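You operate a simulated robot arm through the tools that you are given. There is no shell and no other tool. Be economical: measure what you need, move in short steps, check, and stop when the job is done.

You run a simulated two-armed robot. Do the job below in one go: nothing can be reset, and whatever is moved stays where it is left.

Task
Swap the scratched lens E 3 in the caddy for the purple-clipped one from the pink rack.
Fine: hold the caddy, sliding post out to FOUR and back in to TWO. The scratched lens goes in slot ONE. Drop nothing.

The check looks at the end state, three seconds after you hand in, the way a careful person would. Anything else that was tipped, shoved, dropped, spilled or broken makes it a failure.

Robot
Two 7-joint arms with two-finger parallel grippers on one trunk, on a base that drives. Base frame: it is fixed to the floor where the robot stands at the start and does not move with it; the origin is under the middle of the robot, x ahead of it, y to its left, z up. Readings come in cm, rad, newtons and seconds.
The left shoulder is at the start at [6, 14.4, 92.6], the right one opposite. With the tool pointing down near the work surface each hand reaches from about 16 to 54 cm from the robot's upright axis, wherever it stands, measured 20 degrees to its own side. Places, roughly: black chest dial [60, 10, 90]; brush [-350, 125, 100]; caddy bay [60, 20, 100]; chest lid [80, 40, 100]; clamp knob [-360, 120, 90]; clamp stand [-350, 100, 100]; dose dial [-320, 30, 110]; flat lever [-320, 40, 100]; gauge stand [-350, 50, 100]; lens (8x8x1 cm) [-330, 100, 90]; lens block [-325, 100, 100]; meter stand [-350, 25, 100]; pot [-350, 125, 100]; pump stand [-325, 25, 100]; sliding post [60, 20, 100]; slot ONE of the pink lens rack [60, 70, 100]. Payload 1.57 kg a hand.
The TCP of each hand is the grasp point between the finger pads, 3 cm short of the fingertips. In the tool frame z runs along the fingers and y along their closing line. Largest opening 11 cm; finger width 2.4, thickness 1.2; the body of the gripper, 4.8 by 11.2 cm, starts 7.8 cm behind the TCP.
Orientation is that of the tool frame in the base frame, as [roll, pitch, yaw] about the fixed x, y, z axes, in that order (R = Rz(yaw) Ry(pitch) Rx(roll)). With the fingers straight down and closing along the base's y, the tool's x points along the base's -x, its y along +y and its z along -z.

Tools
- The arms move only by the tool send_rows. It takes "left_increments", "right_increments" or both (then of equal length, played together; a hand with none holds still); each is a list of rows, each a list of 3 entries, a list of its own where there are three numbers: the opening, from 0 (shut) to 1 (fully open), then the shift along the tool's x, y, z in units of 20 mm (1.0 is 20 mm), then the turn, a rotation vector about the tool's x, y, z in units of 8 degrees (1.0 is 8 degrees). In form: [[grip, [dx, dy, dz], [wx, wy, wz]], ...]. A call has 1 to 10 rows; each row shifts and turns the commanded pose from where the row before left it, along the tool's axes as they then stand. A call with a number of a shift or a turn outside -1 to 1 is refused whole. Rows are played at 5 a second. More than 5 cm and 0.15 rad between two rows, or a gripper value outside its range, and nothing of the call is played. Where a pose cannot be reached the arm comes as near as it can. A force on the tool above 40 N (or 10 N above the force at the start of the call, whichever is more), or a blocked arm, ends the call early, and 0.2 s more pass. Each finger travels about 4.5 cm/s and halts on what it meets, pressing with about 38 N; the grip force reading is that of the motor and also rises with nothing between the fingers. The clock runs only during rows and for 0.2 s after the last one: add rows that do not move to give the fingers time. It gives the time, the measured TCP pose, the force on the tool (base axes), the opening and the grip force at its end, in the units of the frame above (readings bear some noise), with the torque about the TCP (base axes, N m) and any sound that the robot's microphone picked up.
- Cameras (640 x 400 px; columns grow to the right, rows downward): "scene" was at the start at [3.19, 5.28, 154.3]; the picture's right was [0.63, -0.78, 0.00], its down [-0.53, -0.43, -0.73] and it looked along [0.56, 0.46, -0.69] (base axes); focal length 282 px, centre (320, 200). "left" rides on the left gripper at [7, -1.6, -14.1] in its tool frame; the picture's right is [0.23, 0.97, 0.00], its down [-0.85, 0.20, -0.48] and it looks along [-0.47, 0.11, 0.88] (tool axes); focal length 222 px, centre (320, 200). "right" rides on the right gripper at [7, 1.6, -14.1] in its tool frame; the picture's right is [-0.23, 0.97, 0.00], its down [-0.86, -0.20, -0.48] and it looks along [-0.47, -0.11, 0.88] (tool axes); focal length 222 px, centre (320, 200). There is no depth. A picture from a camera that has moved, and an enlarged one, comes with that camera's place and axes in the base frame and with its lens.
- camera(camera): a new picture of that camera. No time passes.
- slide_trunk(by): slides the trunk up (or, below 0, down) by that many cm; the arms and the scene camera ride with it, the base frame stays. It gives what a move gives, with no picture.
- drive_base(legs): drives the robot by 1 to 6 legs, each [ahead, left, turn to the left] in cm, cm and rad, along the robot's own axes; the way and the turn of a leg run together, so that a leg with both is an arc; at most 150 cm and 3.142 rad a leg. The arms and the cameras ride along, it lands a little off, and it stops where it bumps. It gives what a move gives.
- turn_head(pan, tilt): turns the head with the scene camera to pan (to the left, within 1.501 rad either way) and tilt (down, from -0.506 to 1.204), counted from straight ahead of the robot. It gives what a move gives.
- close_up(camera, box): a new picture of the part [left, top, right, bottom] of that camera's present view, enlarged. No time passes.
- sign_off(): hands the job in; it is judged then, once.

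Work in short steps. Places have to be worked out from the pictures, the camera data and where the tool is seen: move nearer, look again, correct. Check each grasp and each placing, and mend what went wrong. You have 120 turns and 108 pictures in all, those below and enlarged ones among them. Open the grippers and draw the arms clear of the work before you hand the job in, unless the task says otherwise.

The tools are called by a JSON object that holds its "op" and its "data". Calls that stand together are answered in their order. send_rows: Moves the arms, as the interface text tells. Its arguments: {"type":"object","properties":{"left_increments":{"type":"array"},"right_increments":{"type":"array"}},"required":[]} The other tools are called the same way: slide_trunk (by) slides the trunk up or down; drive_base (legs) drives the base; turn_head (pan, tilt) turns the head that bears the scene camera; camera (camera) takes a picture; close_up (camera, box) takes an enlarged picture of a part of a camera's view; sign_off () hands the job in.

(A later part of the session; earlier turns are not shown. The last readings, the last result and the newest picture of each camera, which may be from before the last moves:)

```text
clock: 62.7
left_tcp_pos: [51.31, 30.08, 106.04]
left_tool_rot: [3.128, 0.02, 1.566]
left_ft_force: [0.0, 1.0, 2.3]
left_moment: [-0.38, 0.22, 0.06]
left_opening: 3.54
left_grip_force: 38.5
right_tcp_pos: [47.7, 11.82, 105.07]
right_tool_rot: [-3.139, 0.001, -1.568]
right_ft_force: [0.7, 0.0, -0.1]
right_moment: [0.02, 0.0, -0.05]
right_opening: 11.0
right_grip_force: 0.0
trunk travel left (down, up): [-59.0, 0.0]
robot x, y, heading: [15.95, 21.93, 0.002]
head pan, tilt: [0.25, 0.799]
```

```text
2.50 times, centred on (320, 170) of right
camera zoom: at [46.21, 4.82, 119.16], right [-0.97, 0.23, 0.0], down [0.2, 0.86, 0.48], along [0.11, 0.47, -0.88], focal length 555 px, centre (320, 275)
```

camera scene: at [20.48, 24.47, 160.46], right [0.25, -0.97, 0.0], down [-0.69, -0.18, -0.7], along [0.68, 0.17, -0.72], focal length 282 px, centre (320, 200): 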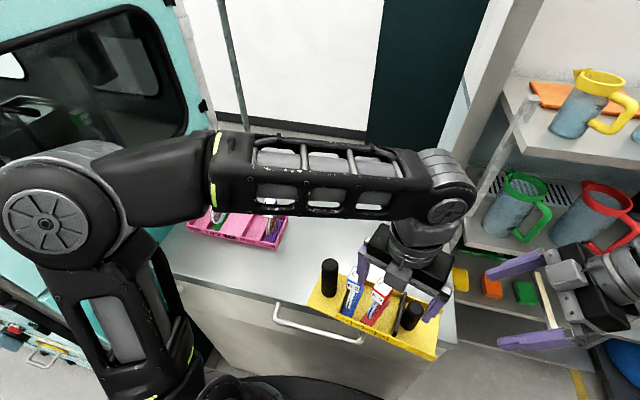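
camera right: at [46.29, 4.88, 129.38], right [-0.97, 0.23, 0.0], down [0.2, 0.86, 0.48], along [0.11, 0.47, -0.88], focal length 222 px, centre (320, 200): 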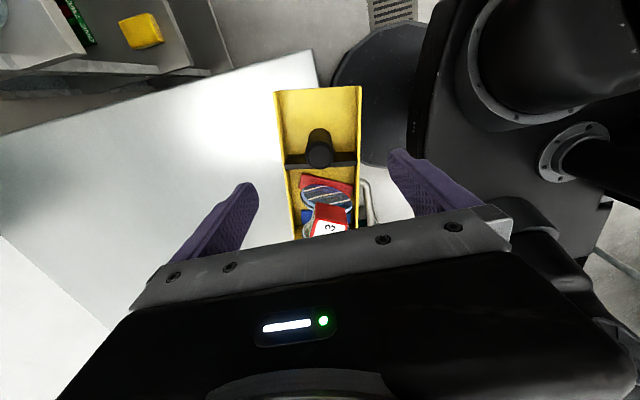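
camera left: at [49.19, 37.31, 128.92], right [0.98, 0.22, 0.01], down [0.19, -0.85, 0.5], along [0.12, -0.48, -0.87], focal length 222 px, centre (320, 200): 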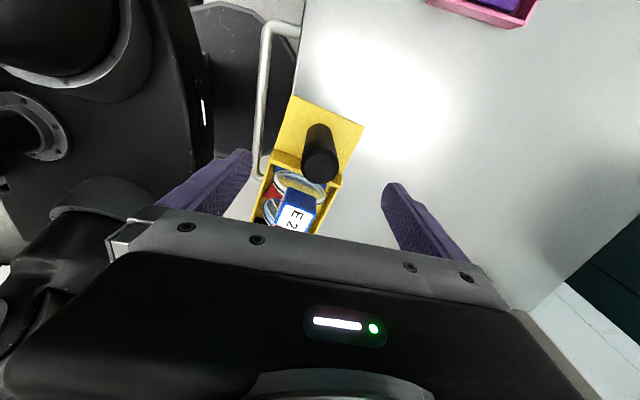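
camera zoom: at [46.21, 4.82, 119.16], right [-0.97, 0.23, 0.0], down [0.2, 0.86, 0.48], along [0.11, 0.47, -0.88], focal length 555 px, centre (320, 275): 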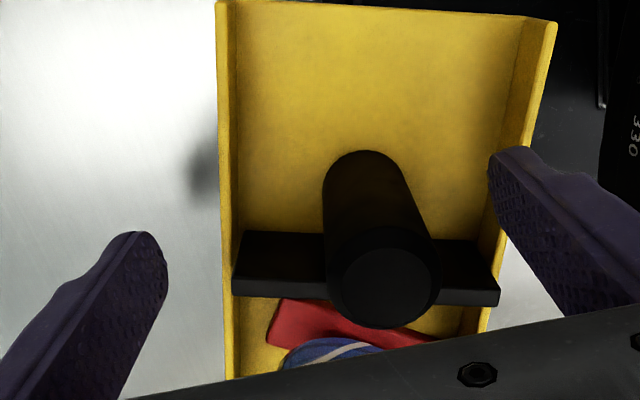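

The post is now at (46.1, 12.3), with the caddy turned about 16°. I shift and turn the right hand to match, then close gently.

{"op": "send_rows", "data": {"right_increments": [[1, [-0.05, 0.45, 0], [0, 0, 0]], [1, [-0.05, 0.4, 0], [0, 0, 0]], [1, [0, 0, 0], [0, 0, 1]], [1, [0, 0, 0], [0, 0, 1]], [1, [0, 0, 0], [0, 0, 0]]], "left_increments": [[0, [0, 0, 0], [0, 0, 0]], [0, [0, 0, 0], [0, 0, 0]], [0, [0, 0, 0], [0, 0, 0]], [0, [0, 0, 0], [0, 0, 0]], [0, [0, 0, 0], [0, 0, 0]]]}}

{"op": "close_up", "data": {"camera": "right", "box": [220, 90, 420, 250]}}

```text
clock: 63.9
left_tcp_pos: [51.18, 30.04, 105.97]
left_tool_rot: [3.128, 0.017, 1.565]
left_ft_force: [-0.7, -0.6, 1.1]
left_moment: [-0.03, 0.26, 0.03]
left_opening: 3.56
left_grip_force: 38.4
right_tcp_pos: [46.1, 12.17, 105.01]
right_tool_rot: [-3.14, 0.001, -1.851]
right_ft_force: [0.9, -0.8, 0.2]
right_moment: [-0.02, 0.02, -0.02]
right_opening: 11.02
right_grip_force: 0.1
trunk travel left (down, up): [-59.0, 0.0]
robot x, y, heading: [15.52, 22.18, 0.001]
head pan, tilt: [0.25, 0.799]
```

```text
2.50 times, centred on (320, 170) of right
camera zoom: at [42.7, 5.79, 119.16], right [-0.87, 0.49, 0.0], down [0.43, 0.77, 0.48], along [0.23, 0.42, -0.88], focal length 555 px, centre (320, 275)
```

zoom: 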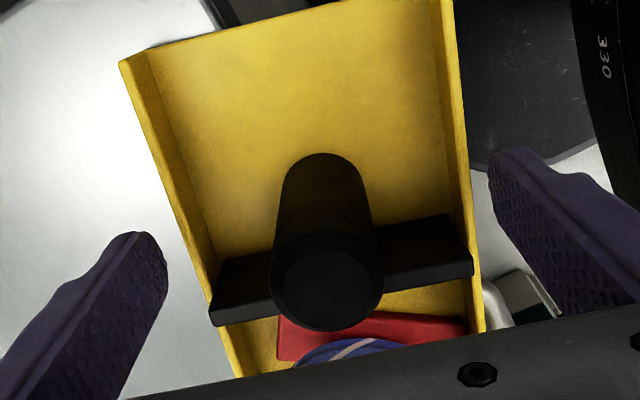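

The view matches the earlier good grasp. I close the right hand.

{"op": "send_rows", "data": {"right_increments": [[0.7, [0, 0, 0], [0, 0, 0]], [0.5, [0, 0, 0], [0, 0, 0]], [0.35, [0, 0, 0], [0, 0, 0]], [0.2, [0, 0, 0], [0, 0, 0]], [0, [0, 0, 0], [0, 0, 0]], [0, [0, 0, 0], [0, 0, 0]], [0, [0, 0, 0], [0, 0, 0]]], "left_increments": [[0, [0, 0, 0], [0, 0, 0]], [0, [0, 0, 0], [0, 0, 0]], [0, [0, 0, 0], [0, 0, 0]], [0, [0, 0, 0], [0, 0, 0]], [0, [0, 0, 0], [0, 0, 0]], [0, [0, 0, 0], [0, 0, 0]], [0, [0, 0, 0], [0, 0, 0]]]}}

```text
clock: 65.5
left_tcp_pos: [51.14, 30.19, 105.98]
left_tool_rot: [3.129, 0.019, 1.565]
left_ft_force: [3.6, -0.3, 0.0]
left_moment: [-0.06, 0.92, 0.4]
left_opening: 3.51
left_grip_force: 38.2
right_tcp_pos: [46.05, 12.29, 105.18]
right_tool_rot: [-3.139, 0.002, -1.848]
right_ft_force: [-4.0, 0.5, 0.3]
right_moment: [-0.12, -0.85, 0.16]
right_opening: 3.09
right_grip_force: 32.4
trunk travel left (down, up): [-59.0, 0.0]
robot x, y, heading: [15.83, 22.23, 0.002]
head pan, tilt: [0.25, 0.799]
```

Both are firmly held. I slide the caddy back in a coordinated motion, first half of the way with half the turn.

{"op": "send_rows", "data": {"left_increments": [[0, [0.077, 0.219, 0], [0, 0, -0.1]], [0, [0.077, 0.219, 0], [0, 0, -0.1]], [0, [0.077, 0.219, 0], [0, 0, -0.1]], [0, [0.077, 0.219, 0], [0, 0, -0.1]], [0, [0.077, 0.219, 0], [0, 0, -0.1]], [0, [0.062, 0.224, 0], [0, 0, -0.1]], [0, [0.062, 0.224, 0], [0, 0, -0.1]], [0, [0.062, 0.224, 0], [0, 0, -0.1]], [0, [0.062, 0.224, 0], [0, 0, -0.1]], [0, [0.062, 0.224, 0], [0, 0, -0.1]]], "right_increments": [[0, [-0.151, -0.319, 0], [0, 0, -0.1]], [0, [-0.151, -0.319, 0], [0, 0, -0.1]], [0, [-0.151, -0.319, 0], [0, 0, -0.1]], [0, [-0.151, -0.319, 0], [0, 0, -0.1]], [0, [-0.151, -0.319, 0], [0, 0, -0.1]], [0, [-0.128, -0.329, 0], [0, 0, -0.1]], [0, [-0.128, -0.329, 0], [0, 0, -0.1]], [0, [-0.128, -0.329, 0], [0, 0, -0.1]], [0, [-0.128, -0.329, 0], [0, 0, -0.1]], [0, [-0.128, -0.329, 0], [0, 0, -0.1]]]}}

{"op": "close_up", "data": {"camera": "scene", "box": [290, 220, 450, 340]}}

```text
clock: 67.7
left_tcp_pos: [55.32, 31.76, 106.01]
left_tool_rot: [3.134, 0.019, 1.705]
left_ft_force: [2.6, -0.8, -6.7]
left_moment: [0.73, 1.41, -0.01]
left_opening: 3.55
left_grip_force: 37.9
right_tcp_pos: [52.99, 13.47, 105.06]
right_tool_rot: [-3.138, 0.0, -1.709]
right_ft_force: [-6.8, 1.1, 21.3]
right_moment: [-0.29, -0.31, 0.09]
right_opening: 3.06
right_grip_force: 37.9
trunk travel left (down, up): [-59.0, 0.0]
robot x, y, heading: [15.73, 22.56, 0.002]
head pan, tilt: [0.25, 0.799]
```

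```text
3.33 times, centred on (370, 280) of scene
camera zoom: at [20.36, 24.52, 160.47], right [0.25, -0.97, 0.0], down [-0.69, -0.18, -0.7], along [0.68, 0.17, -0.72], focal length 941 px, centre (153, -67)
```

zoom: 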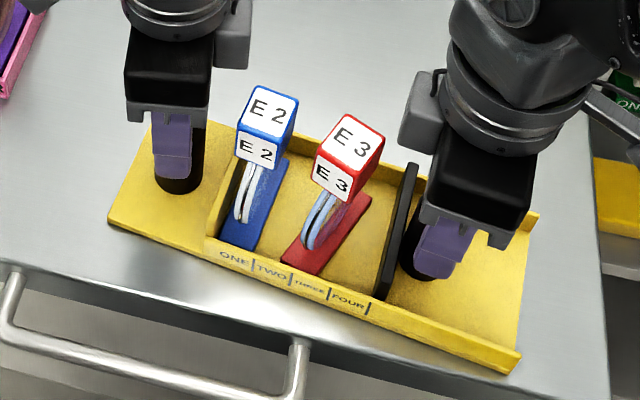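

Smooth. I do the second half.

{"op": "send_rows", "data": {"left_increments": [[0, [0.046, 0.228, 0], [0, 0, -0.1]], [0, [0.046, 0.228, 0], [0, 0, -0.1]], [0, [0.046, 0.228, 0], [0, 0, -0.1]], [0, [0.046, 0.228, 0], [0, 0, -0.1]], [0, [0.046, 0.228, 0], [0, 0, -0.1]], [0, [0.03, 0.23, 0], [0, 0, -0.1]], [0, [0.03, 0.23, 0], [0, 0, -0.1]], [0, [0.03, 0.23, 0], [0, 0, -0.1]], [0, [0.03, 0.23, 0], [0, 0, -0.1]], [0, [0.03, 0.23, 0], [0, 0, -0.1]]], "right_increments": [[0, [-0.105, -0.337, 0], [0, 0, -0.1]], [0, [-0.105, -0.337, 0], [0, 0, -0.1]], [0, [-0.105, -0.337, 0], [0, 0, -0.1]], [0, [-0.105, -0.337, 0], [0, 0, -0.1]], [0, [-0.105, -0.337, 0], [0, 0, -0.1]], [0, [-0.081, -0.343, 0], [0, 0, -0.1]], [0, [-0.081, -0.343, 0], [0, 0, -0.1]], [0, [-0.081, -0.343, 0], [0, 0, -0.1]], [0, [-0.081, -0.343, 0], [0, 0, -0.1]], [0, [-0.081, -0.343, 0], [0, 0, -0.1]]]}}

{"op": "close_up", "data": {"camera": "scene", "box": [290, 210, 430, 310]}}

```text
clock: 69.9
left_tcp_pos: [59.74, 33.25, 106.04]
left_tool_rot: [3.135, 0.022, 1.843]
left_ft_force: [-2.5, -1.0, -1.5]
left_moment: [0.25, 0.83, -0.31]
left_opening: 3.54
left_grip_force: 38.6
right_tcp_pos: [59.99, 14.7, 105.07]
right_tool_rot: [-3.14, -0.002, -1.569]
right_ft_force: [1.8, -0.5, 7.0]
right_moment: [-0.11, -0.4, -0.23]
right_opening: 3.07
right_grip_force: 37.7
trunk travel left (down, up): [-59.0, 0.0]
robot x, y, heading: [16.1, 22.26, 0.001]
head pan, tilt: [0.25, 0.799]
```

```text
4.00 times, centred on (360, 260) of scene
camera zoom: at [20.48, 24.5, 160.46], right [0.25, -0.97, 0.0], down [-0.69, -0.18, -0.7], along [0.68, 0.17, -0.72], focal length 1129 px, centre (160, -40)
```

zoom: 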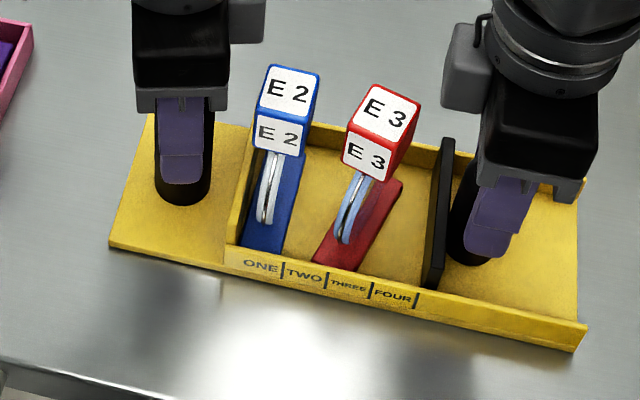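

The caddy is within about 0.6 cm of its original spot, with the angle restored. I nudge it +y 0.6 cm.

{"op": "send_rows", "data": {"left_increments": [[0, [0.1, 0.028, 0], [0, 0, 0]], [0, [0.1, 0.028, 0], [0, 0, 0]], [0, [0.1, 0.028, 0], [0, 0, 0]], [0, [0, 0, 0], [0, 0, 0]]], "right_increments": [[0, [-0.1, 0, 0], [0, 0, 0]], [0, [-0.1, 0, 0], [0, 0, 0]], [0, [-0.1, 0, 0], [0, 0, 0]], [0, [0, 0, 0], [0, 0, 0]]]}}

{"op": "close_up", "data": {"camera": "scene", "box": [290, 210, 430, 310]}}

```text
clock: 70.9
left_tcp_pos: [59.77, 34.01, 106.04]
left_tool_rot: [3.134, 0.021, 1.843]
left_ft_force: [-1.9, -1.9, -0.9]
left_moment: [-0.03, 0.8, -0.18]
left_opening: 3.55
left_grip_force: 38.2
right_tcp_pos: [59.94, 15.51, 105.08]
right_tool_rot: [-3.14, 0.0, -1.568]
right_ft_force: [2.2, -0.9, 5.1]
right_moment: [-0.34, -0.46, -0.13]
right_opening: 3.08
right_grip_force: 38.8
trunk travel left (down, up): [-59.0, 0.0]
robot x, y, heading: [15.93, 22.62, 0.006]
head pan, tilt: [0.25, 0.799]
```

```text
4.00 times, centred on (360, 260) of scene
camera zoom: at [20.5, 24.47, 160.46], right [0.25, -0.97, 0.0], down [-0.69, -0.18, -0.7], along [0.68, 0.17, -0.72], focal length 1129 px, centre (160, -40)
```

zoom: 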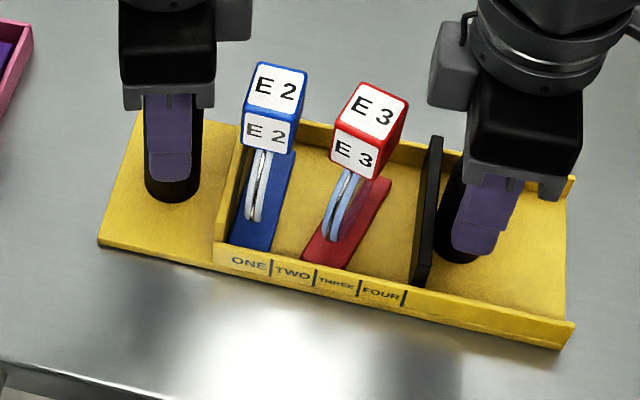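

The caddy is back in place and everything stands. I release both hands and rise, then take the right hand clear.

{"op": "send_rows", "data": {"left_increments": [[0.5, [0, 0, 0], [0, 0, 0]], [0.7, [0, 0, 0], [0, 0, 0]], [0.9, [0, 0, 0], [0, 0, 0]], [1, [0, 0, 0], [0, 0, 0]], [1, [0, 0, -0.5], [0, 0, 0]], [1, [0, 0, -0.9], [0, 0, 0]], [1, [0, 0, -0.9], [0, 0, 0]], [1, [0, 0, -0.9], [0, 0, 0]], [1, [0, 0, -0.9], [0, 0, 0]], [1, [0, 0, -0.7], [0, 0, 0]]], "right_increments": [[0.5, [0, 0, 0], [0, 0, 0]], [0.7, [0, 0, 0], [0, 0, 0]], [0.9, [0, 0, 0], [0, 0, 0]], [1, [0, 0, 0], [0, 0, 0]], [1, [0, 0, -0.5], [0, 0, 0]], [1, [0, 0, -0.9], [0, 0, 0]], [1, [0, 0, -0.9], [0, 0, 0]], [1, [0, 0, -0.9], [0, 0, 0]], [1, [0, 0, -0.9], [0, 0, 0]], [1, [0, 0, -0.7], [0, 0, 0]]]}}

{"op": "send_rows", "data": {"right_increments": [[1, [1, 0, 0], [0, 0, 0]], [1, [1, 0, 0], [0, 0, 0]], [1, [1, 0.5, 0], [0, 0, 0]], [1, [1, 0.5, 0], [0, 0, 0]], [1, [1, 0.5, 0], [0, 0, 0]], [1, [1, 1, 0], [0, 0, 0]], [1, [1, 1, 0], [0, 0, 0]], [1, [1, 1, 0], [0, 0, 0]], [1, [0, 1, 0], [0, 0, 0]], [1, [0, 1, 0], [0, 0, 0]]]}}

```text
clock: 73.1
left_tcp_pos: [59.8, 34.0, 115.65]
left_tool_rot: [3.135, 0.02, 1.845]
left_ft_force: [-0.5, -0.3, -0.5]
left_moment: [-0.01, 0.02, -0.01]
left_opening: 10.99
left_grip_force: 0.0
right_tcp_pos: [59.89, 15.42, 114.81]
right_tool_rot: [-3.14, 0.0, -1.569]
right_ft_force: [-0.6, 0.5, 0.2]
right_moment: [-0.03, -0.01, -0.04]
right_opening: 10.98
right_grip_force: 0.0
trunk travel left (down, up): [-59.0, 0.0]
robot x, y, heading: [15.72, 22.33, -0.002]
head pan, tilt: [0.25, 0.799]
```

```text
clock: 75.3
left_tcp_pos: [59.72, 33.92, 115.64]
left_tool_rot: [3.135, 0.021, 1.845]
left_ft_force: [0.0, 0.2, 0.3]
left_moment: [0.01, -0.03, 0.0]
left_opening: 11.0
left_grip_force: 0.0
right_tcp_pos: [46.96, -0.54, 114.62]
right_tool_rot: [-3.141, 0.002, -1.569]
right_ft_force: [0.0, 1.2, -0.3]
right_moment: [0.0, 0.01, 0.02]
right_opening: 10.98
right_grip_force: 0.2
trunk travel left (down, up): [-59.0, 0.0]
robot x, y, heading: [15.83, 22.64, 0.003]
head pan, tilt: [0.25, 0.799]
```

Now I turn the left hand ccw to yaw ≈ 2.72, matching E 3's skew and closing across its narrow side. It stays in place above the handle.

{"op": "send_rows", "data": {"left_increments": [[1, [0, 0, 0], [0, 0, -0.9]], [1, [0, 0, 0], [0, 0, -0.9]], [1, [0, 0, 0], [0, 0, -0.9]], [1, [0, 0, 0], [0, 0, -0.9]], [1, [0, 0, 0], [0, 0, -0.9]], [1, [0, 0, 0], [0, 0, -0.9]], [1, [0, 0, 0], [0, 0, -0.85]]]}}

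```text
clock: 76.9
left_tcp_pos: [59.81, 34.16, 115.78]
left_tool_rot: [-3.13, 0.019, 2.719]
left_ft_force: [0.2, -0.7, -0.5]
left_moment: [-0.01, 0.01, 0.01]
left_opening: 11.0
left_grip_force: 0.1
right_tcp_pos: [46.91, -0.6, 114.57]
right_tool_rot: [-3.139, 0.0, -1.568]
right_ft_force: [-0.3, 0.5, 0.1]
right_moment: [-0.01, 0.0, -0.01]
right_opening: 11.0
right_grip_force: 0.1
trunk travel left (down, up): [-59.0, 0.0]
robot x, y, heading: [16.08, 22.4, 0.005]
head pan, tilt: [0.25, 0.799]
```

{"op": "send_rows", "data": {"left_increments": [[1, [-0.357, -0.795, 0], [0, 0, 0]], [1, [-0.357, -0.795, 0], [0, 0, 0]], [1, [-0.357, -0.795, 0], [0, 0, 0]], [1, [-0.357, -0.795, 0], [0, 0, 0]], [1, [-0.357, -0.795, 0], [0, 0, 0]], [0.8, [-0.357, -0.795, 0], [0, 0, 0]], [0.55, [-0.357, -0.795, 0], [0, 0, 0]], [0.5, [0, 0, 0], [0, 0, 0]], [0.5, [0, 0, 0], [0, 0, 0]]]}}

{"op": "close_up", "data": {"camera": "left", "box": [220, 90, 420, 250]}}

{"op": "close_up", "data": {"camera": "scene", "box": [290, 190, 430, 290]}}

```text
clock: 78.9
left_tcp_pos: [59.58, 21.93, 116.04]
left_tool_rot: [-3.129, 0.018, 2.717]
left_ft_force: [-0.1, -0.7, 0.6]
left_moment: [0.03, 0.0, -0.01]
left_opening: 5.48
left_grip_force: 0.2
right_tcp_pos: [47.12, -0.51, 114.66]
right_tool_rot: [-3.139, 0.0, -1.567]
right_ft_force: [-1.0, -0.2, -0.1]
right_moment: [-0.02, 0.03, 0.0]
right_opening: 11.01
right_grip_force: 0.1
trunk travel left (down, up): [-59.0, 0.0]
robot x, y, heading: [15.88, 22.32, 0.0]
head pan, tilt: [0.25, 0.799]
```

```text
2.50 times, centred on (320, 170) of left
camera zoom: at [52.51, 23.53, 129.93], right [0.19, 0.98, -0.02], down [0.86, -0.16, 0.49], along [0.48, -0.11, -0.87], focal length 555 px, centre (320, 275)
```

zoom: 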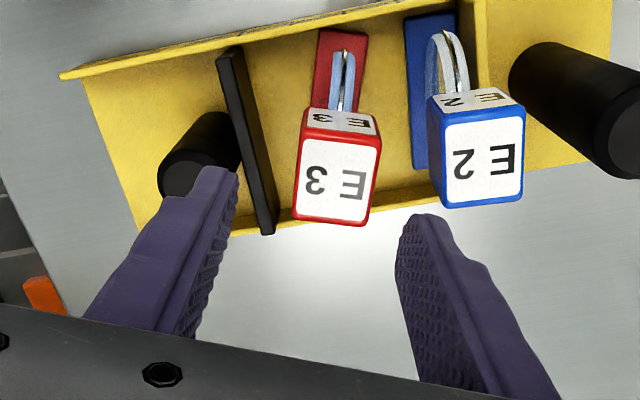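

```text
4.00 times, centred on (360, 240) of scene
camera zoom: at [20.5, 24.45, 160.46], right [0.25, -0.97, 0.0], down [-0.69, -0.18, -0.7], along [0.68, 0.17, -0.72], focal length 1129 px, centre (160, 40)
```

zoom: 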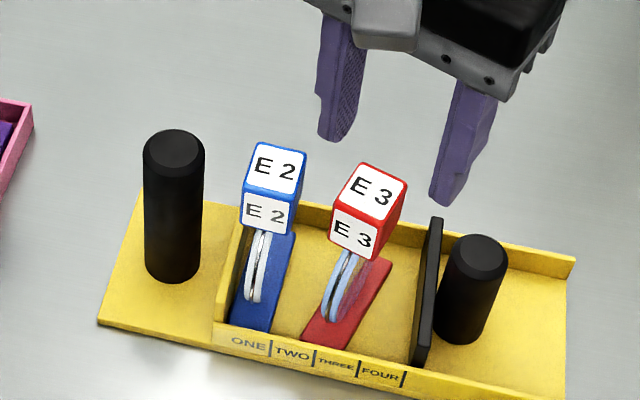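

Cube E 3 is centred at (59.5, 22.2), nearly aligned with the hand. I narrow to 4.7 cm so the fingers clear E 2, lower to just above the cube, and look.

{"op": "send_rows", "data": {"left_increments": [[0.43, [-0.25, 0.05, 0], [0, 0, 0]], [0.43, [0, 0, 0.5], [0, 0, 0]], [0.43, [0, 0, 0.5], [0, 0, 0]], [0.43, [0, 0, 0.2], [0, 0, 0]], [0.43, [0, 0, 0], [0, 0, 0]]]}}

{"op": "close_up", "data": {"camera": "left", "box": [220, 90, 420, 250]}}

{"op": "close_up", "data": {"camera": "scene", "box": [310, 190, 430, 280]}}

```text
clock: 80.1
left_tcp_pos: [60.12, 21.76, 113.44]
left_tool_rot: [-3.13, 0.018, 2.719]
left_ft_force: [0.4, 0.2, 0.7]
left_moment: [0.02, 0.01, -0.02]
left_opening: 4.71
left_grip_force: 0.1
right_tcp_pos: [47.09, -0.6, 114.62]
right_tool_rot: [-3.14, -0.001, -1.568]
right_ft_force: [0.3, -0.1, -0.5]
right_moment: [0.01, 0.02, 0.02]
right_opening: 11.0
right_grip_force: 0.0
trunk travel left (down, up): [-59.0, 0.0]
robot x, y, heading: [15.96, 22.14, 0.004]
head pan, tilt: [0.25, 0.799]
```

```text
2.50 times, centred on (320, 170) of left
camera zoom: at [53.05, 23.4, 127.39], right [0.19, 0.98, -0.02], down [0.86, -0.16, 0.49], along [0.48, -0.11, -0.87], focal length 555 px, centre (320, 275)
```

zoom: 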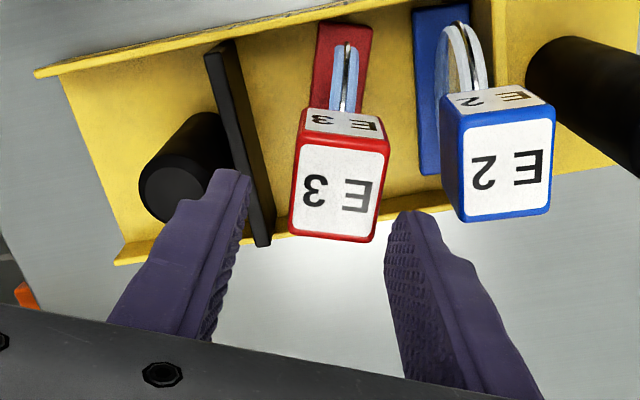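

```text
4.44 times, centred on (370, 235) of scene
camera zoom: at [20.5, 24.47, 160.46], right [0.25, -0.97, 0.0], down [-0.69, -0.18, -0.7], along [0.68, 0.17, -0.72], focal length 1254 px, centre (98, 44)
```

zoom: 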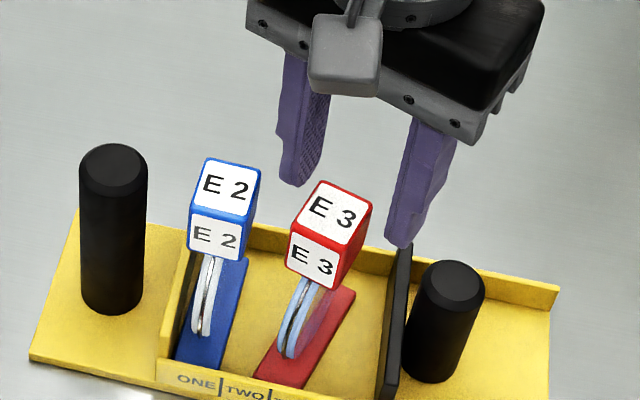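

A small correction towards the cube, then I lower carefully to the grasp height.

{"op": "send_rows", "data": {"left_increments": [[0.44, [0, 0.14, 0], [0, 0, 0]], [0.44, [0, 0, 0.4], [0, 0, 0]], [0.44, [0, 0, 0.4], [0, 0, 0]], [0.44, [0, 0, 0.4], [0, 0, 0]]]}}

{"op": "close_up", "data": {"camera": "left", "box": [220, 90, 420, 250]}}

{"op": "close_up", "data": {"camera": "scene", "box": [310, 190, 430, 280]}}

```text
clock: 81.1
left_tcp_pos: [60.34, 22.03, 111.0]
left_tool_rot: [-3.129, 0.017, 2.718]
left_ft_force: [0.3, -0.2, 1.1]
left_moment: [-0.01, 0.0, -0.02]
left_opening: 4.87
left_grip_force: 0.1
right_tcp_pos: [47.09, -0.63, 114.74]
right_tool_rot: [3.141, -0.001, -1.568]
right_ft_force: [1.2, -0.8, -0.3]
right_moment: [0.02, 0.02, -0.01]
right_opening: 11.0
right_grip_force: 0.1
trunk travel left (down, up): [-59.0, 0.0]
robot x, y, heading: [16.07, 22.31, 0.003]
head pan, tilt: [0.25, 0.799]
```

```text
2.50 times, centred on (320, 170) of left
camera zoom: at [53.2, 23.66, 124.95], right [0.19, 0.98, -0.02], down [0.86, -0.16, 0.49], along [0.48, -0.11, -0.87], focal length 555 px, centre (320, 275)
```

zoom: 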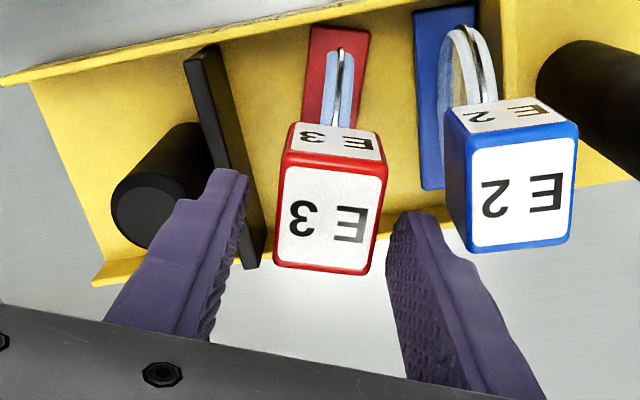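

```text
4.44 times, centred on (370, 235) of scene
camera zoom: at [20.5, 24.47, 160.46], right [0.25, -0.97, 0.0], down [-0.69, -0.18, -0.7], along [0.68, 0.17, -0.72], focal length 1254 px, centre (98, 44)
```

zoom: 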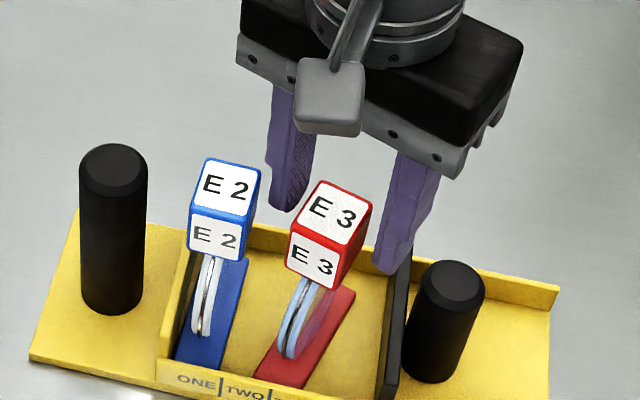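

Centred across. I shift 3 mm towards the cube's middle, lower 1.1 cm and close.

{"op": "send_rows", "data": {"left_increments": [[0.44, [0.15, 0, 0.25], [0, 0, 0]], [0.44, [0, 0, 0.3], [0, 0, 0]], [0.35, [0, 0, 0], [0, 0, 0]], [0.3, [0, 0, 0], [0, 0, 0]], [0.2, [0, 0, 0], [0, 0, 0]], [0, [0, 0, 0], [0, 0, 0]], [0, [0, 0, 0], [0, 0, 0]]]}}

{"op": "close_up", "data": {"camera": "left", "box": [220, 90, 420, 250]}}

```text
clock: 82.7
left_tcp_pos: [60.06, 22.06, 109.9]
left_tool_rot: [-3.128, 0.019, 2.717]
left_ft_force: [1.6, -0.8, 3.3]
left_moment: [0.02, -0.13, -0.01]
left_opening: 2.94
left_grip_force: 38.1
right_tcp_pos: [46.96, -0.58, 114.5]
right_tool_rot: [-3.141, 0.0, -1.568]
right_ft_force: [0.5, 0.3, 0.0]
right_moment: [0.0, -0.01, -0.04]
right_opening: 11.01
right_grip_force: 0.0
trunk travel left (down, up): [-59.0, 0.0]
robot x, y, heading: [16.31, 22.5, 0.002]
head pan, tilt: [0.25, 0.799]
```

```text
2.50 times, centred on (320, 170) of left
camera zoom: at [52.91, 23.73, 123.87], right [0.19, 0.98, -0.02], down [0.86, -0.16, 0.49], along [0.48, -0.11, -0.87], focal length 555 px, centre (320, 275)
```

zoom: 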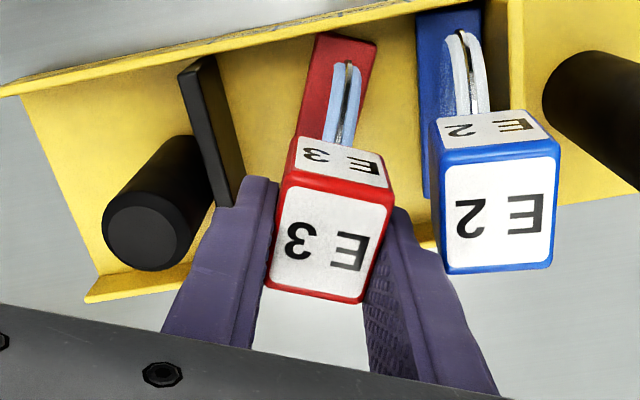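

The grip is good (2.9 cm, aligned). I lift slowly.

{"op": "send_rows", "data": {"left_increments": [[0, [0, 0, -0.2], [0, 0, 0]], [0, [0, 0, -0.3], [0, 0, 0]], [0, [0, 0, -0.3], [0, 0, 0]], [0, [0, 0, -0.4], [0, 0, 0]], [0, [0, 0, -0.4], [0, 0, 0]], [0, [0, 0, -0.4], [0, 0, 0]], [0, [0, 0, -0.4], [0, 0, 0]], [0, [0, 0, -0.4], [0, 0, 0]]]}}

{"op": "close_up", "data": {"camera": "scene", "box": [290, 190, 430, 290]}}

```text
clock: 84.5
left_tcp_pos: [60.07, 22.17, 115.62]
left_tool_rot: [-3.13, 0.018, 2.717]
left_ft_force: [0.2, 0.2, -0.7]
left_moment: [-0.01, -0.01, 0.02]
left_opening: 2.96
left_grip_force: 38.0
right_tcp_pos: [47.06, -0.53, 114.63]
right_tool_rot: [-3.141, -0.001, -1.569]
right_ft_force: [-0.9, 0.0, 0.0]
right_moment: [0.0, 0.01, 0.0]
right_opening: 11.01
right_grip_force: 0.1
trunk travel left (down, up): [-59.0, 0.0]
robot x, y, heading: [16.14, 22.86, 0.005]
head pan, tilt: [0.25, 0.799]
```

```text
4.00 times, centred on (360, 240) of scene
camera zoom: at [20.49, 24.48, 160.46], right [0.25, -0.97, 0.0], down [-0.69, -0.18, -0.7], along [0.68, 0.17, -0.72], focal length 1129 px, centre (160, 40)
```

zoom: 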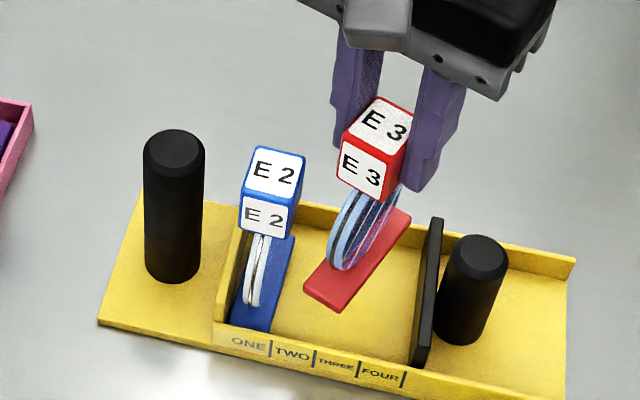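

E 3 hangs freely and straight. I turn it square (yaw → π) and pull it straight back, out over the front wall.

{"op": "send_rows", "data": {"left_increments": [[0, [0, 0, 0], [0, 0, -0.76]], [0, [0, 0, 0], [0, 0, -0.76]], [0, [0, 0, 0], [0, 0, -0.76]], [0, [0, 0, 0], [0, 0, -0.76]], [0, [0.8, 0, 0], [0, 0, 0]], [0, [0.9, 0, 0], [0, 0, 0]], [0, [0.9, 0, 0], [0, 0, 0]], [0, [0.9, 0, 0], [0, 0, 0]], [0, [0.9, 0, 0], [0, 0, 0]], [0, [0.9, 0, 0], [0, 0, 0]]]}}

{"op": "send_rows", "data": {"left_increments": [[0, [0.8, 0, -0.3], [0, 0, 0]], [0, [0.8, 0, -0.3], [0, 0, 0]], [0, [0.5, 0, -0.3], [0, 0, 0]]]}}

{"op": "camera", "data": {"camera": "scene"}}

```text
clock: 86.7
left_tcp_pos: [49.4, 22.31, 115.43]
left_tool_rot: [-3.122, 0.013, 3.14]
left_ft_force: [-0.5, 0.3, -0.9]
left_moment: [-0.05, -0.05, -0.04]
left_opening: 2.91
left_grip_force: 38.5
right_tcp_pos: [47.05, -0.63, 114.72]
right_tool_rot: [-3.139, 0.001, -1.569]
right_ft_force: [-0.3, -0.1, -0.4]
right_moment: [-0.03, -0.01, 0.0]
right_opening: 11.01
right_grip_force: 0.0
trunk travel left (down, up): [-59.0, 0.0]
robot x, y, heading: [15.87, 22.32, 0.002]
head pan, tilt: [0.25, 0.799]
```

```text
clock: 87.5
left_tcp_pos: [45.1, 22.24, 117.13]
left_tool_rot: [-3.125, 0.011, 3.142]
left_ft_force: [0.1, -0.2, -0.2]
left_moment: [0.02, 0.03, 0.02]
left_opening: 2.92
left_grip_force: 38.3
right_tcp_pos: [47.01, -0.56, 114.74]
right_tool_rot: [-3.14, 0.001, -1.568]
right_ft_force: [-0.2, -0.1, -0.5]
right_moment: [0.03, 0.01, -0.01]
right_opening: 11.01
right_grip_force: 0.1
trunk travel left (down, up): [-59.0, 0.0]
robot x, y, heading: [16.14, 22.47, 0.006]
head pan, tilt: [0.25, 0.799]
```

```text
35 pictures are left
camera scene: at [20.45, 24.49, 160.46], right [0.25, -0.97, 0.0], down [-0.69, -0.18, -0.7], along [0.68, 0.17, -0.72], focal length 282 px, centre (320, 200)
```

scene: 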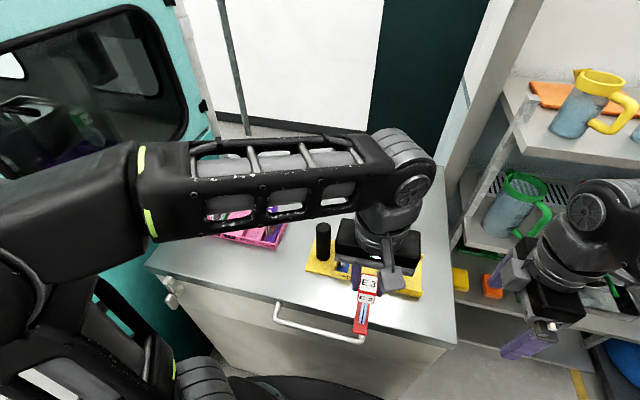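

I move the hand 16 cm left, in front of everything, to unfold the elbow before driving.

{"op": "send_rows", "data": {"left_increments": [[0, [0, 0.8, 0], [0, 0, 0]], [0, [0.1, 0.8, 0], [0, 0, 0]], [0, [0.1, 0.8, 0], [0, 0, 0]], [0, [0.1, 0.8, 0], [0, 0, 0]], [0, [0.1, 0.8, 0], [0, 0, 0]], [0, [0, 0.8, 0], [0, 0, 0]], [0, [0, 0.8, 0], [0, 0, 0]], [0, [0, 0.8, 0], [0, 0, 0]], [0, [0, 0.8, 0], [0, 0, 0]], [0, [0, 0.8, 0], [0, 0, 0]]]}}

{"op": "drive_base", "data": {"legs": [[0, 4, -0.2]]}}

```text
clock: 89.7
left_tcp_pos: [44.37, 38.22, 116.92]
left_tool_rot: [-3.123, 0.013, 3.14]
left_ft_force: [-0.6, 0.7, -0.6]
left_moment: [-0.01, 0.02, -0.01]
left_opening: 2.93
left_grip_force: 38.2
right_tcp_pos: [46.96, -0.73, 114.62]
right_tool_rot: [-3.141, -0.001, -1.57]
right_ft_force: [-0.3, 0.1, 0.1]
right_moment: [0.0, 0.02, 0.03]
right_opening: 11.0
right_grip_force: 0.0
trunk travel left (down, up): [-59.0, 0.0]
robot x, y, heading: [15.9, 22.17, 0.003]
head pan, tilt: [0.25, 0.799]
```

```text
clock: 90.8
left_tcp_pos: [47.35, 36.19, 116.84]
left_tool_rot: [-3.121, 0.013, 2.94]
left_ft_force: [0.1, -0.2, 0.0]
left_moment: [0.0, 0.02, 0.0]
left_opening: 2.94
left_grip_force: 38.2
right_tcp_pos: [42.22, -2.36, 114.7]
right_tool_rot: [-3.141, -0.001, -1.77]
right_ft_force: [0.8, 0.3, -0.3]
right_moment: [-0.02, 0.03, 0.0]
right_opening: 11.0
right_grip_force: 0.0
trunk travel left (down, up): [-59.0, 0.0]
robot x, y, heading: [16.41, 26.51, -0.198]
head pan, tilt: [0.25, 0.799]
```

{"op": "drive_base", "data": {"legs": [[-1.2, 5, -0.2]]}}

{"op": "turn_head", "data": {"pan": 1.2, "tilt": 0.75}}

{"op": "camera", "data": {"camera": "scene"}}

```text
clock: 92.0
left_tcp_pos: [48.99, 34.98, 116.93]
left_tool_rot: [-3.123, 0.012, 2.744]
left_ft_force: [-0.1, 0.3, -1.0]
left_moment: [-0.01, -0.02, -0.02]
left_opening: 2.93
left_grip_force: 38.0
right_tcp_pos: [36.34, -1.83, 114.64]
right_tool_rot: [-3.141, 0.0, -1.968]
right_ft_force: [-0.8, 0.3, -0.3]
right_moment: [0.0, -0.03, -0.03]
right_opening: 11.01
right_grip_force: 0.1
trunk travel left (down, up): [-59.0, 0.0]
robot x, y, heading: [16.35, 31.57, -0.397]
head pan, tilt: [0.25, 0.799]
```

```text
clock: 93.2
left_tcp_pos: [48.97, 34.9, 116.95]
left_tool_rot: [-3.124, 0.011, 2.742]
left_ft_force: [-0.5, 1.1, -0.9]
left_moment: [0.0, -0.02, 0.02]
left_opening: 2.95
left_grip_force: 37.9
right_tcp_pos: [36.34, -1.69, 114.68]
right_tool_rot: [-3.14, 0.0, -1.969]
right_ft_force: [0.1, 0.5, -0.5]
right_moment: [0.0, -0.02, 0.02]
right_opening: 11.01
right_grip_force: 0.1
trunk travel left (down, up): [-59.0, 0.0]
robot x, y, heading: [16.69, 31.29, -0.399]
head pan, tilt: [1.201, 0.75]
```

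```text
34 pictures are left
camera scene: at [19.35, 38.66, 160.86], right [0.72, -0.69, 0.0], down [-0.47, -0.49, -0.73], along [0.51, 0.53, -0.68], focal length 282 px, centre (320, 200)
```

scene: 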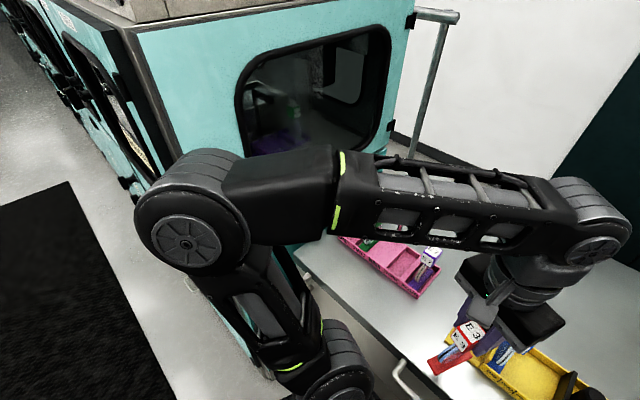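

The layout is fine. The elbow stays clear if I travel at x ≈ 52, in front of the spout. I square the lens and move the first 14 cm.

{"op": "send_rows", "data": {"left_increments": [[0, [0, 0, 0], [0, 0, -0.95]], [0, [0, 0, 0], [0, 0, -0.95]], [0, [0, 0, 0], [0, 0, -0.96]], [0, [-0.2, 1, 0], [0, 0, 0]], [0, [-0.2, 1, 0], [0, 0, 0]], [0, [-0.2, 1, 0], [0, 0, 0]], [0, [-0.2, 1, 0], [0, 0, 0]], [0, [-0.2, 1, 0], [0, 0, 0]], [0, [-0.2, 1, 0], [0, 0, 0]], [0, [-0.2, 1, 0], [0, 0, 0]]]}}

{"op": "camera", "data": {"camera": "scene"}}

```text
clock: 95.4
left_tcp_pos: [51.93, 48.99, 116.7]
left_tool_rot: [-3.12, 0.002, 3.141]
left_ft_force: [0.1, 0.0, -0.5]
left_moment: [0.0, 0.03, -0.01]
left_opening: 2.93
left_grip_force: 38.5
right_tcp_pos: [36.38, -1.75, 114.67]
right_tool_rot: [-3.139, -0.002, -1.97]
right_ft_force: [0.1, 0.4, -0.1]
right_moment: [0.01, 0.01, 0.01]
right_opening: 10.98
right_grip_force: 0.1
trunk travel left (down, up): [-59.0, 0.0]
robot x, y, heading: [16.37, 31.13, -0.396]
head pan, tilt: [1.201, 0.75]
```

```text
33 pictures are left
camera scene: at [19.35, 38.72, 160.86], right [0.72, -0.69, 0.0], down [-0.47, -0.49, -0.73], along [0.51, 0.53, -0.68], focal length 282 px, centre (320, 200)
```

scene: 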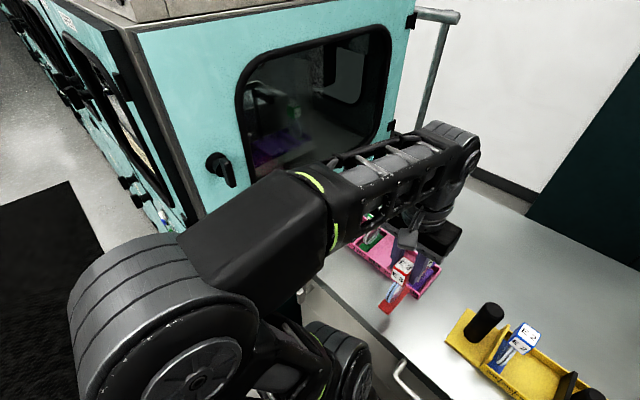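

The elbow would swing near the door handle. A safer way is to back the base 13 cm, extend the arm there to its final relative pose, then drive forward with the arm extended.

{"op": "drive_base", "data": {"legs": [[-12, -5.1, 0]]}}

{"op": "send_rows", "data": {"left_increments": [[0, [-0.65, 0.9, 0], [0, 0, 0]], [0, [-0.65, 0.9, 0], [0, 0, 0]], [0, [-0.65, 0.9, 0], [0, 0, 0]], [0, [-0.65, 0.9, 0], [0, 0, 0]], [0, [-0.65, 0.9, 0], [0, 0, 0]], [0, [-0.65, 0.9, 0], [0, 0, 0]]]}}

{"op": "camera", "data": {"camera": "scene"}}

```text
clock: 96.7
left_tcp_pos: [38.44, 49.03, 116.66]
left_tool_rot: [-3.122, 0.004, -3.138]
left_ft_force: [-0.5, -0.2, -0.2]
left_moment: [-0.01, -0.07, 0.03]
left_opening: 2.95
left_grip_force: 38.0
right_tcp_pos: [23.1, -1.81, 114.68]
right_tool_rot: [-3.139, 0.001, -1.965]
right_ft_force: [0.4, 0.5, -0.3]
right_moment: [0.03, -0.03, -0.02]
right_opening: 11.01
right_grip_force: 0.1
trunk travel left (down, up): [-59.0, 0.0]
robot x, y, heading: [3.21, 31.45, -0.392]
head pan, tilt: [1.201, 0.75]
```

```text
clock: 98.1
left_tcp_pos: [46.34, 59.89, 116.33]
left_tool_rot: [-3.122, 0.002, -3.14]
left_ft_force: [0.7, 0.0, -1.5]
left_moment: [0.0, -0.04, 0.02]
left_opening: 2.94
left_grip_force: 38.1
right_tcp_pos: [23.25, -1.67, 114.67]
right_tool_rot: [3.14, 0.0, -1.966]
right_ft_force: [-0.4, -0.2, 0.9]
right_moment: [-0.01, -0.02, -0.01]
right_opening: 11.0
right_grip_force: 0.0
trunk travel left (down, up): [-59.0, 0.0]
robot x, y, heading: [3.52, 31.29, -0.396]
head pan, tilt: [1.201, 0.75]
```

```text
32 pictures are left
camera scene: at [6.16, 38.77, 160.86], right [0.72, -0.69, 0.0], down [-0.47, -0.49, -0.73], along [0.51, 0.53, -0.68], focal length 282 px, centre (320, 200)
```

scene: 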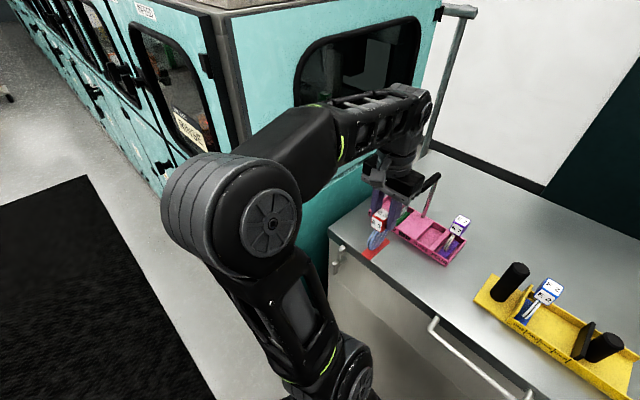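

Continuing in smaller steps.

{"op": "send_rows", "data": {"left_increments": [[0, [-0.6, 0.8, 0], [0, 0, 0]], [0, [-0.6, 0.8, 0], [0, 0, 0]], [0, [-0.5, 0.8, 0], [0, 0, 0]], [0, [-0.5, 0.8, 0], [0, 0, 0]]]}}

{"op": "camera", "data": {"camera": "scene"}}

{"op": "camera", "data": {"camera": "left"}}

```text
clock: 99.1
left_tcp_pos: [50.65, 66.58, 116.36]
left_tool_rot: [-3.12, 0.003, -3.137]
left_ft_force: [-0.4, -0.1, -0.6]
left_moment: [-0.02, -0.02, -0.01]
left_opening: 2.94
left_grip_force: 38.1
right_tcp_pos: [23.23, -1.58, 114.63]
right_tool_rot: [-3.14, 0.001, -1.966]
right_ft_force: [-0.5, -0.1, 0.2]
right_moment: [0.02, -0.03, -0.01]
right_opening: 10.98
right_grip_force: 0.1
trunk travel left (down, up): [-59.0, 0.0]
robot x, y, heading: [3.37, 31.49, -0.397]
head pan, tilt: [1.201, 0.75]
```

```text
31 pictures are left
camera scene: at [6.15, 38.76, 160.86], right [0.72, -0.69, 0.0], down [-0.47, -0.49, -0.73], along [0.51, 0.53, -0.68], focal length 282 px, centre (320, 200)
```

scene: 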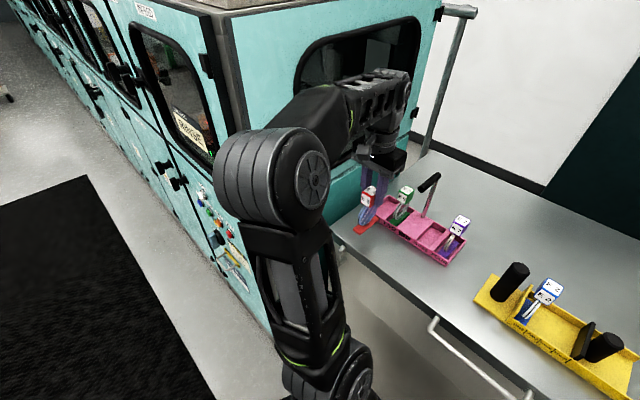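

```text
30 pictures are left
camera left: at [43.64, 65.21, 130.38], right [-0.23, 0.97, -0.02], down [0.85, 0.21, 0.48], along [0.47, 0.09, -0.88], focal length 222 px, centre (320, 200)
```

left: 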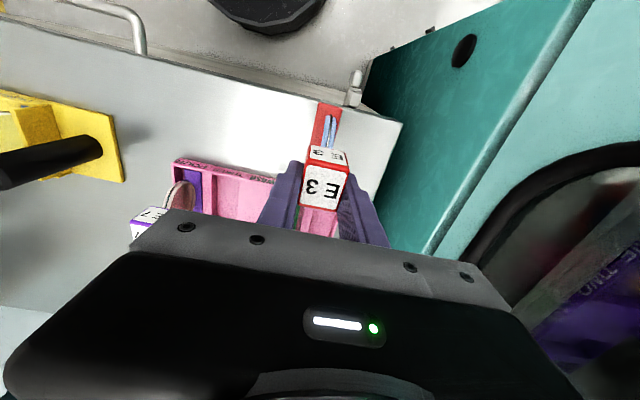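

A good view; hand and arm are clear of the wall. I zoom in on the rack to measure slot ONE.

{"op": "close_up", "data": {"camera": "scene", "box": [345, 165, 475, 275]}}

```text
3.64 times, centred on (410, 220) of scene
camera zoom: at [6.15, 38.76, 160.86], right [0.72, -0.69, 0.0], down [-0.47, -0.49, -0.73], along [0.51, 0.53, -0.68], focal length 1026 px, centre (-7, 127)
```

zoom: 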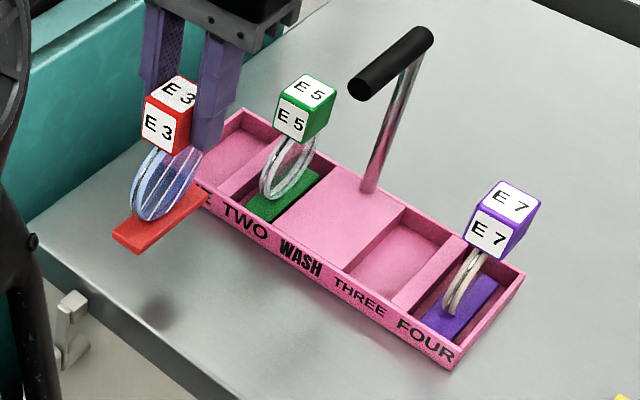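

Rack estimate: cube centres TWO y ≈ 64.9 and FOUR y ≈ 48.7, slot ONE y ≈ 69.5–70, cube x ≈ 64.2. I shift the hand to y ≈ 69.8 so it passes clear of E 5, then drive 9 cm forward.

{"op": "send_rows", "data": {"left_increments": [[0, [0, 0.8, 0], [0, 0, 0]], [0, [0, 0.8, 0], [0, 0, 0]]]}}

{"op": "drive_base", "data": {"legs": [[8.3, 3.5, 0]]}}

{"op": "camera", "data": {"camera": "left"}}

{"op": "camera", "data": {"camera": "scene"}}

```text
clock: 99.7
left_tcp_pos: [50.7, 69.48, 116.3]
left_tool_rot: [-3.121, 0.002, -3.139]
left_ft_force: [-0.4, 0.5, -0.8]
left_moment: [0.01, -0.01, -0.04]
left_opening: 2.91
left_grip_force: 38.2
right_tcp_pos: [23.22, -1.76, 114.69]
right_tool_rot: [-3.139, 0.0, -1.966]
right_ft_force: [0.0, -1.1, 0.2]
right_moment: [0.0, -0.01, -0.01]
right_opening: 10.99
right_grip_force: 0.0
trunk travel left (down, up): [-59.0, 0.0]
robot x, y, heading: [3.43, 31.86, -0.395]
head pan, tilt: [1.201, 0.75]
```

```text
clock: 100.8
left_tcp_pos: [59.62, 69.64, 116.29]
left_tool_rot: [-3.121, 0.0, -3.141]
left_ft_force: [0.3, -0.4, -0.6]
left_moment: [-0.02, 0.03, 0.02]
left_opening: 2.93
left_grip_force: 38.2
right_tcp_pos: [32.3, -1.61, 114.63]
right_tool_rot: [-3.14, 0.001, -1.968]
right_ft_force: [0.4, -0.5, -0.8]
right_moment: [-0.01, 0.02, 0.02]
right_opening: 11.02
right_grip_force: 0.1
trunk travel left (down, up): [-59.0, 0.0]
robot x, y, heading: [12.01, 31.5, -0.394]
head pan, tilt: [1.201, 0.75]
```

```text
28 pictures are left
camera left: at [52.73, 68.32, 130.32], right [-0.23, 0.97, -0.02], down [0.85, 0.21, 0.48], along [0.47, 0.09, -0.88], focal length 222 px, centre (320, 200)
```

left: 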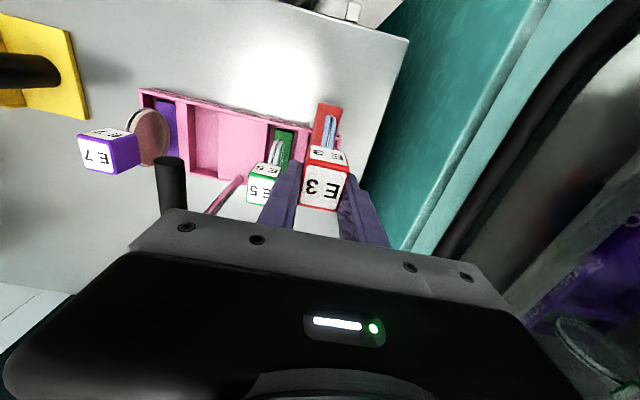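

```text
27 pictures are left
camera scene: at [15.25, 38.85, 160.86], right [0.72, -0.69, 0.0], down [-0.47, -0.49, -0.73], along [0.51, 0.53, -0.68], focal length 282 px, centre (320, 200)
```

scene: 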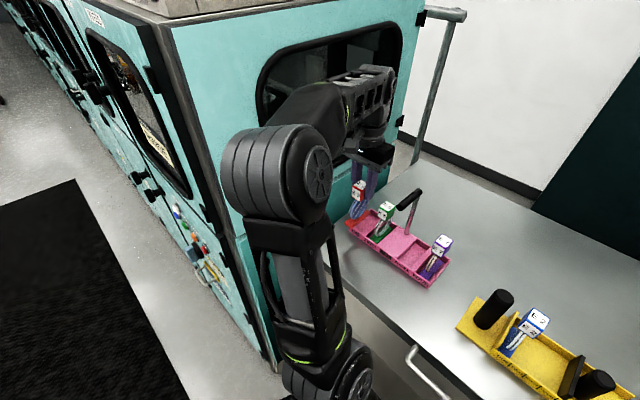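

{"op": "close_up", "data": {"camera": "scene", "box": [330, 165, 460, 285]}}

{"op": "close_up", "data": {"camera": "left", "box": [120, 80, 400, 240]}}

```text
3.33 times, centred on (395, 225) of scene
camera zoom: at [15.25, 38.85, 160.86], right [0.72, -0.69, 0.0], down [-0.47, -0.49, -0.73], along [0.51, 0.53, -0.68], focal length 941 px, centre (70, 117)
```

zoom: 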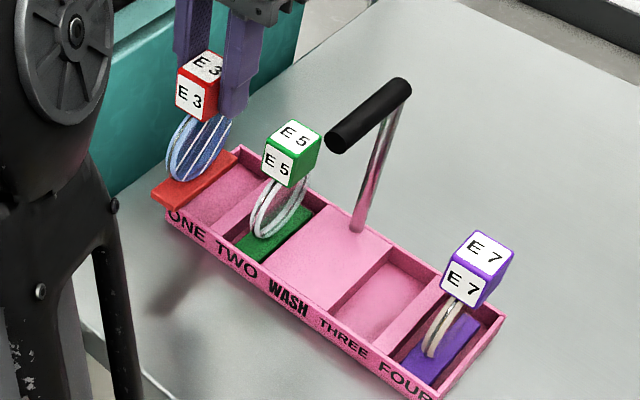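

```text
2.29 times, centred on (260, 160) of left
camera zoom: at [52.73, 68.32, 130.32], right [-0.23, 0.97, -0.02], down [0.85, 0.21, 0.48], along [0.47, 0.09, -0.88], focal length 508 px, centre (457, 291)
```

zoom: 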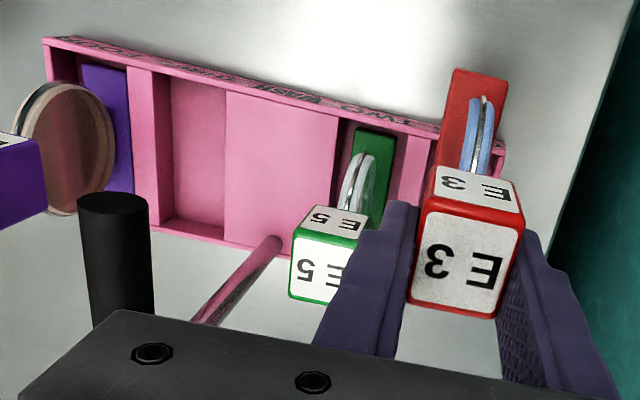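

The left camera puts E 3's foot centre at y ≈ 69.3 and slot ONE at 67.2–71.1, so y is right. It needs about 4.8 cm more in x. I drive 4.4 cm forward.

{"op": "drive_base", "data": {"legs": [[4.1, 1.7, 0]]}}

{"op": "close_up", "data": {"camera": "left", "box": [120, 80, 400, 240]}}

```text
clock: 101.7
left_tcp_pos: [64.25, 69.69, 116.29]
left_tool_rot: [-3.121, 0.004, -3.139]
left_ft_force: [0.6, 0.2, -2.2]
left_moment: [0.01, 0.06, 0.03]
left_opening: 2.91
left_grip_force: 37.9
right_tcp_pos: [36.75, -1.53, 114.63]
right_tool_rot: [3.141, -0.002, -1.968]
right_ft_force: [-0.1, -0.3, -0.1]
right_moment: [-0.04, 0.04, 0.01]
right_opening: 10.99
right_grip_force: 0.1
trunk travel left (down, up): [-59.0, 0.0]
robot x, y, heading: [16.79, 31.85, -0.393]
head pan, tilt: [1.201, 0.75]
```

```text
2.29 times, centred on (260, 160) of left
camera zoom: at [57.28, 68.33, 130.28], right [-0.23, 0.97, -0.02], down [0.85, 0.21, 0.48], along [0.47, 0.09, -0.88], focal length 508 px, centre (457, 291)
```

zoom: 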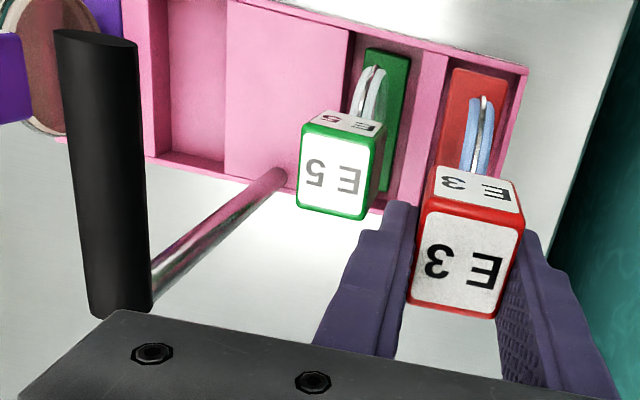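

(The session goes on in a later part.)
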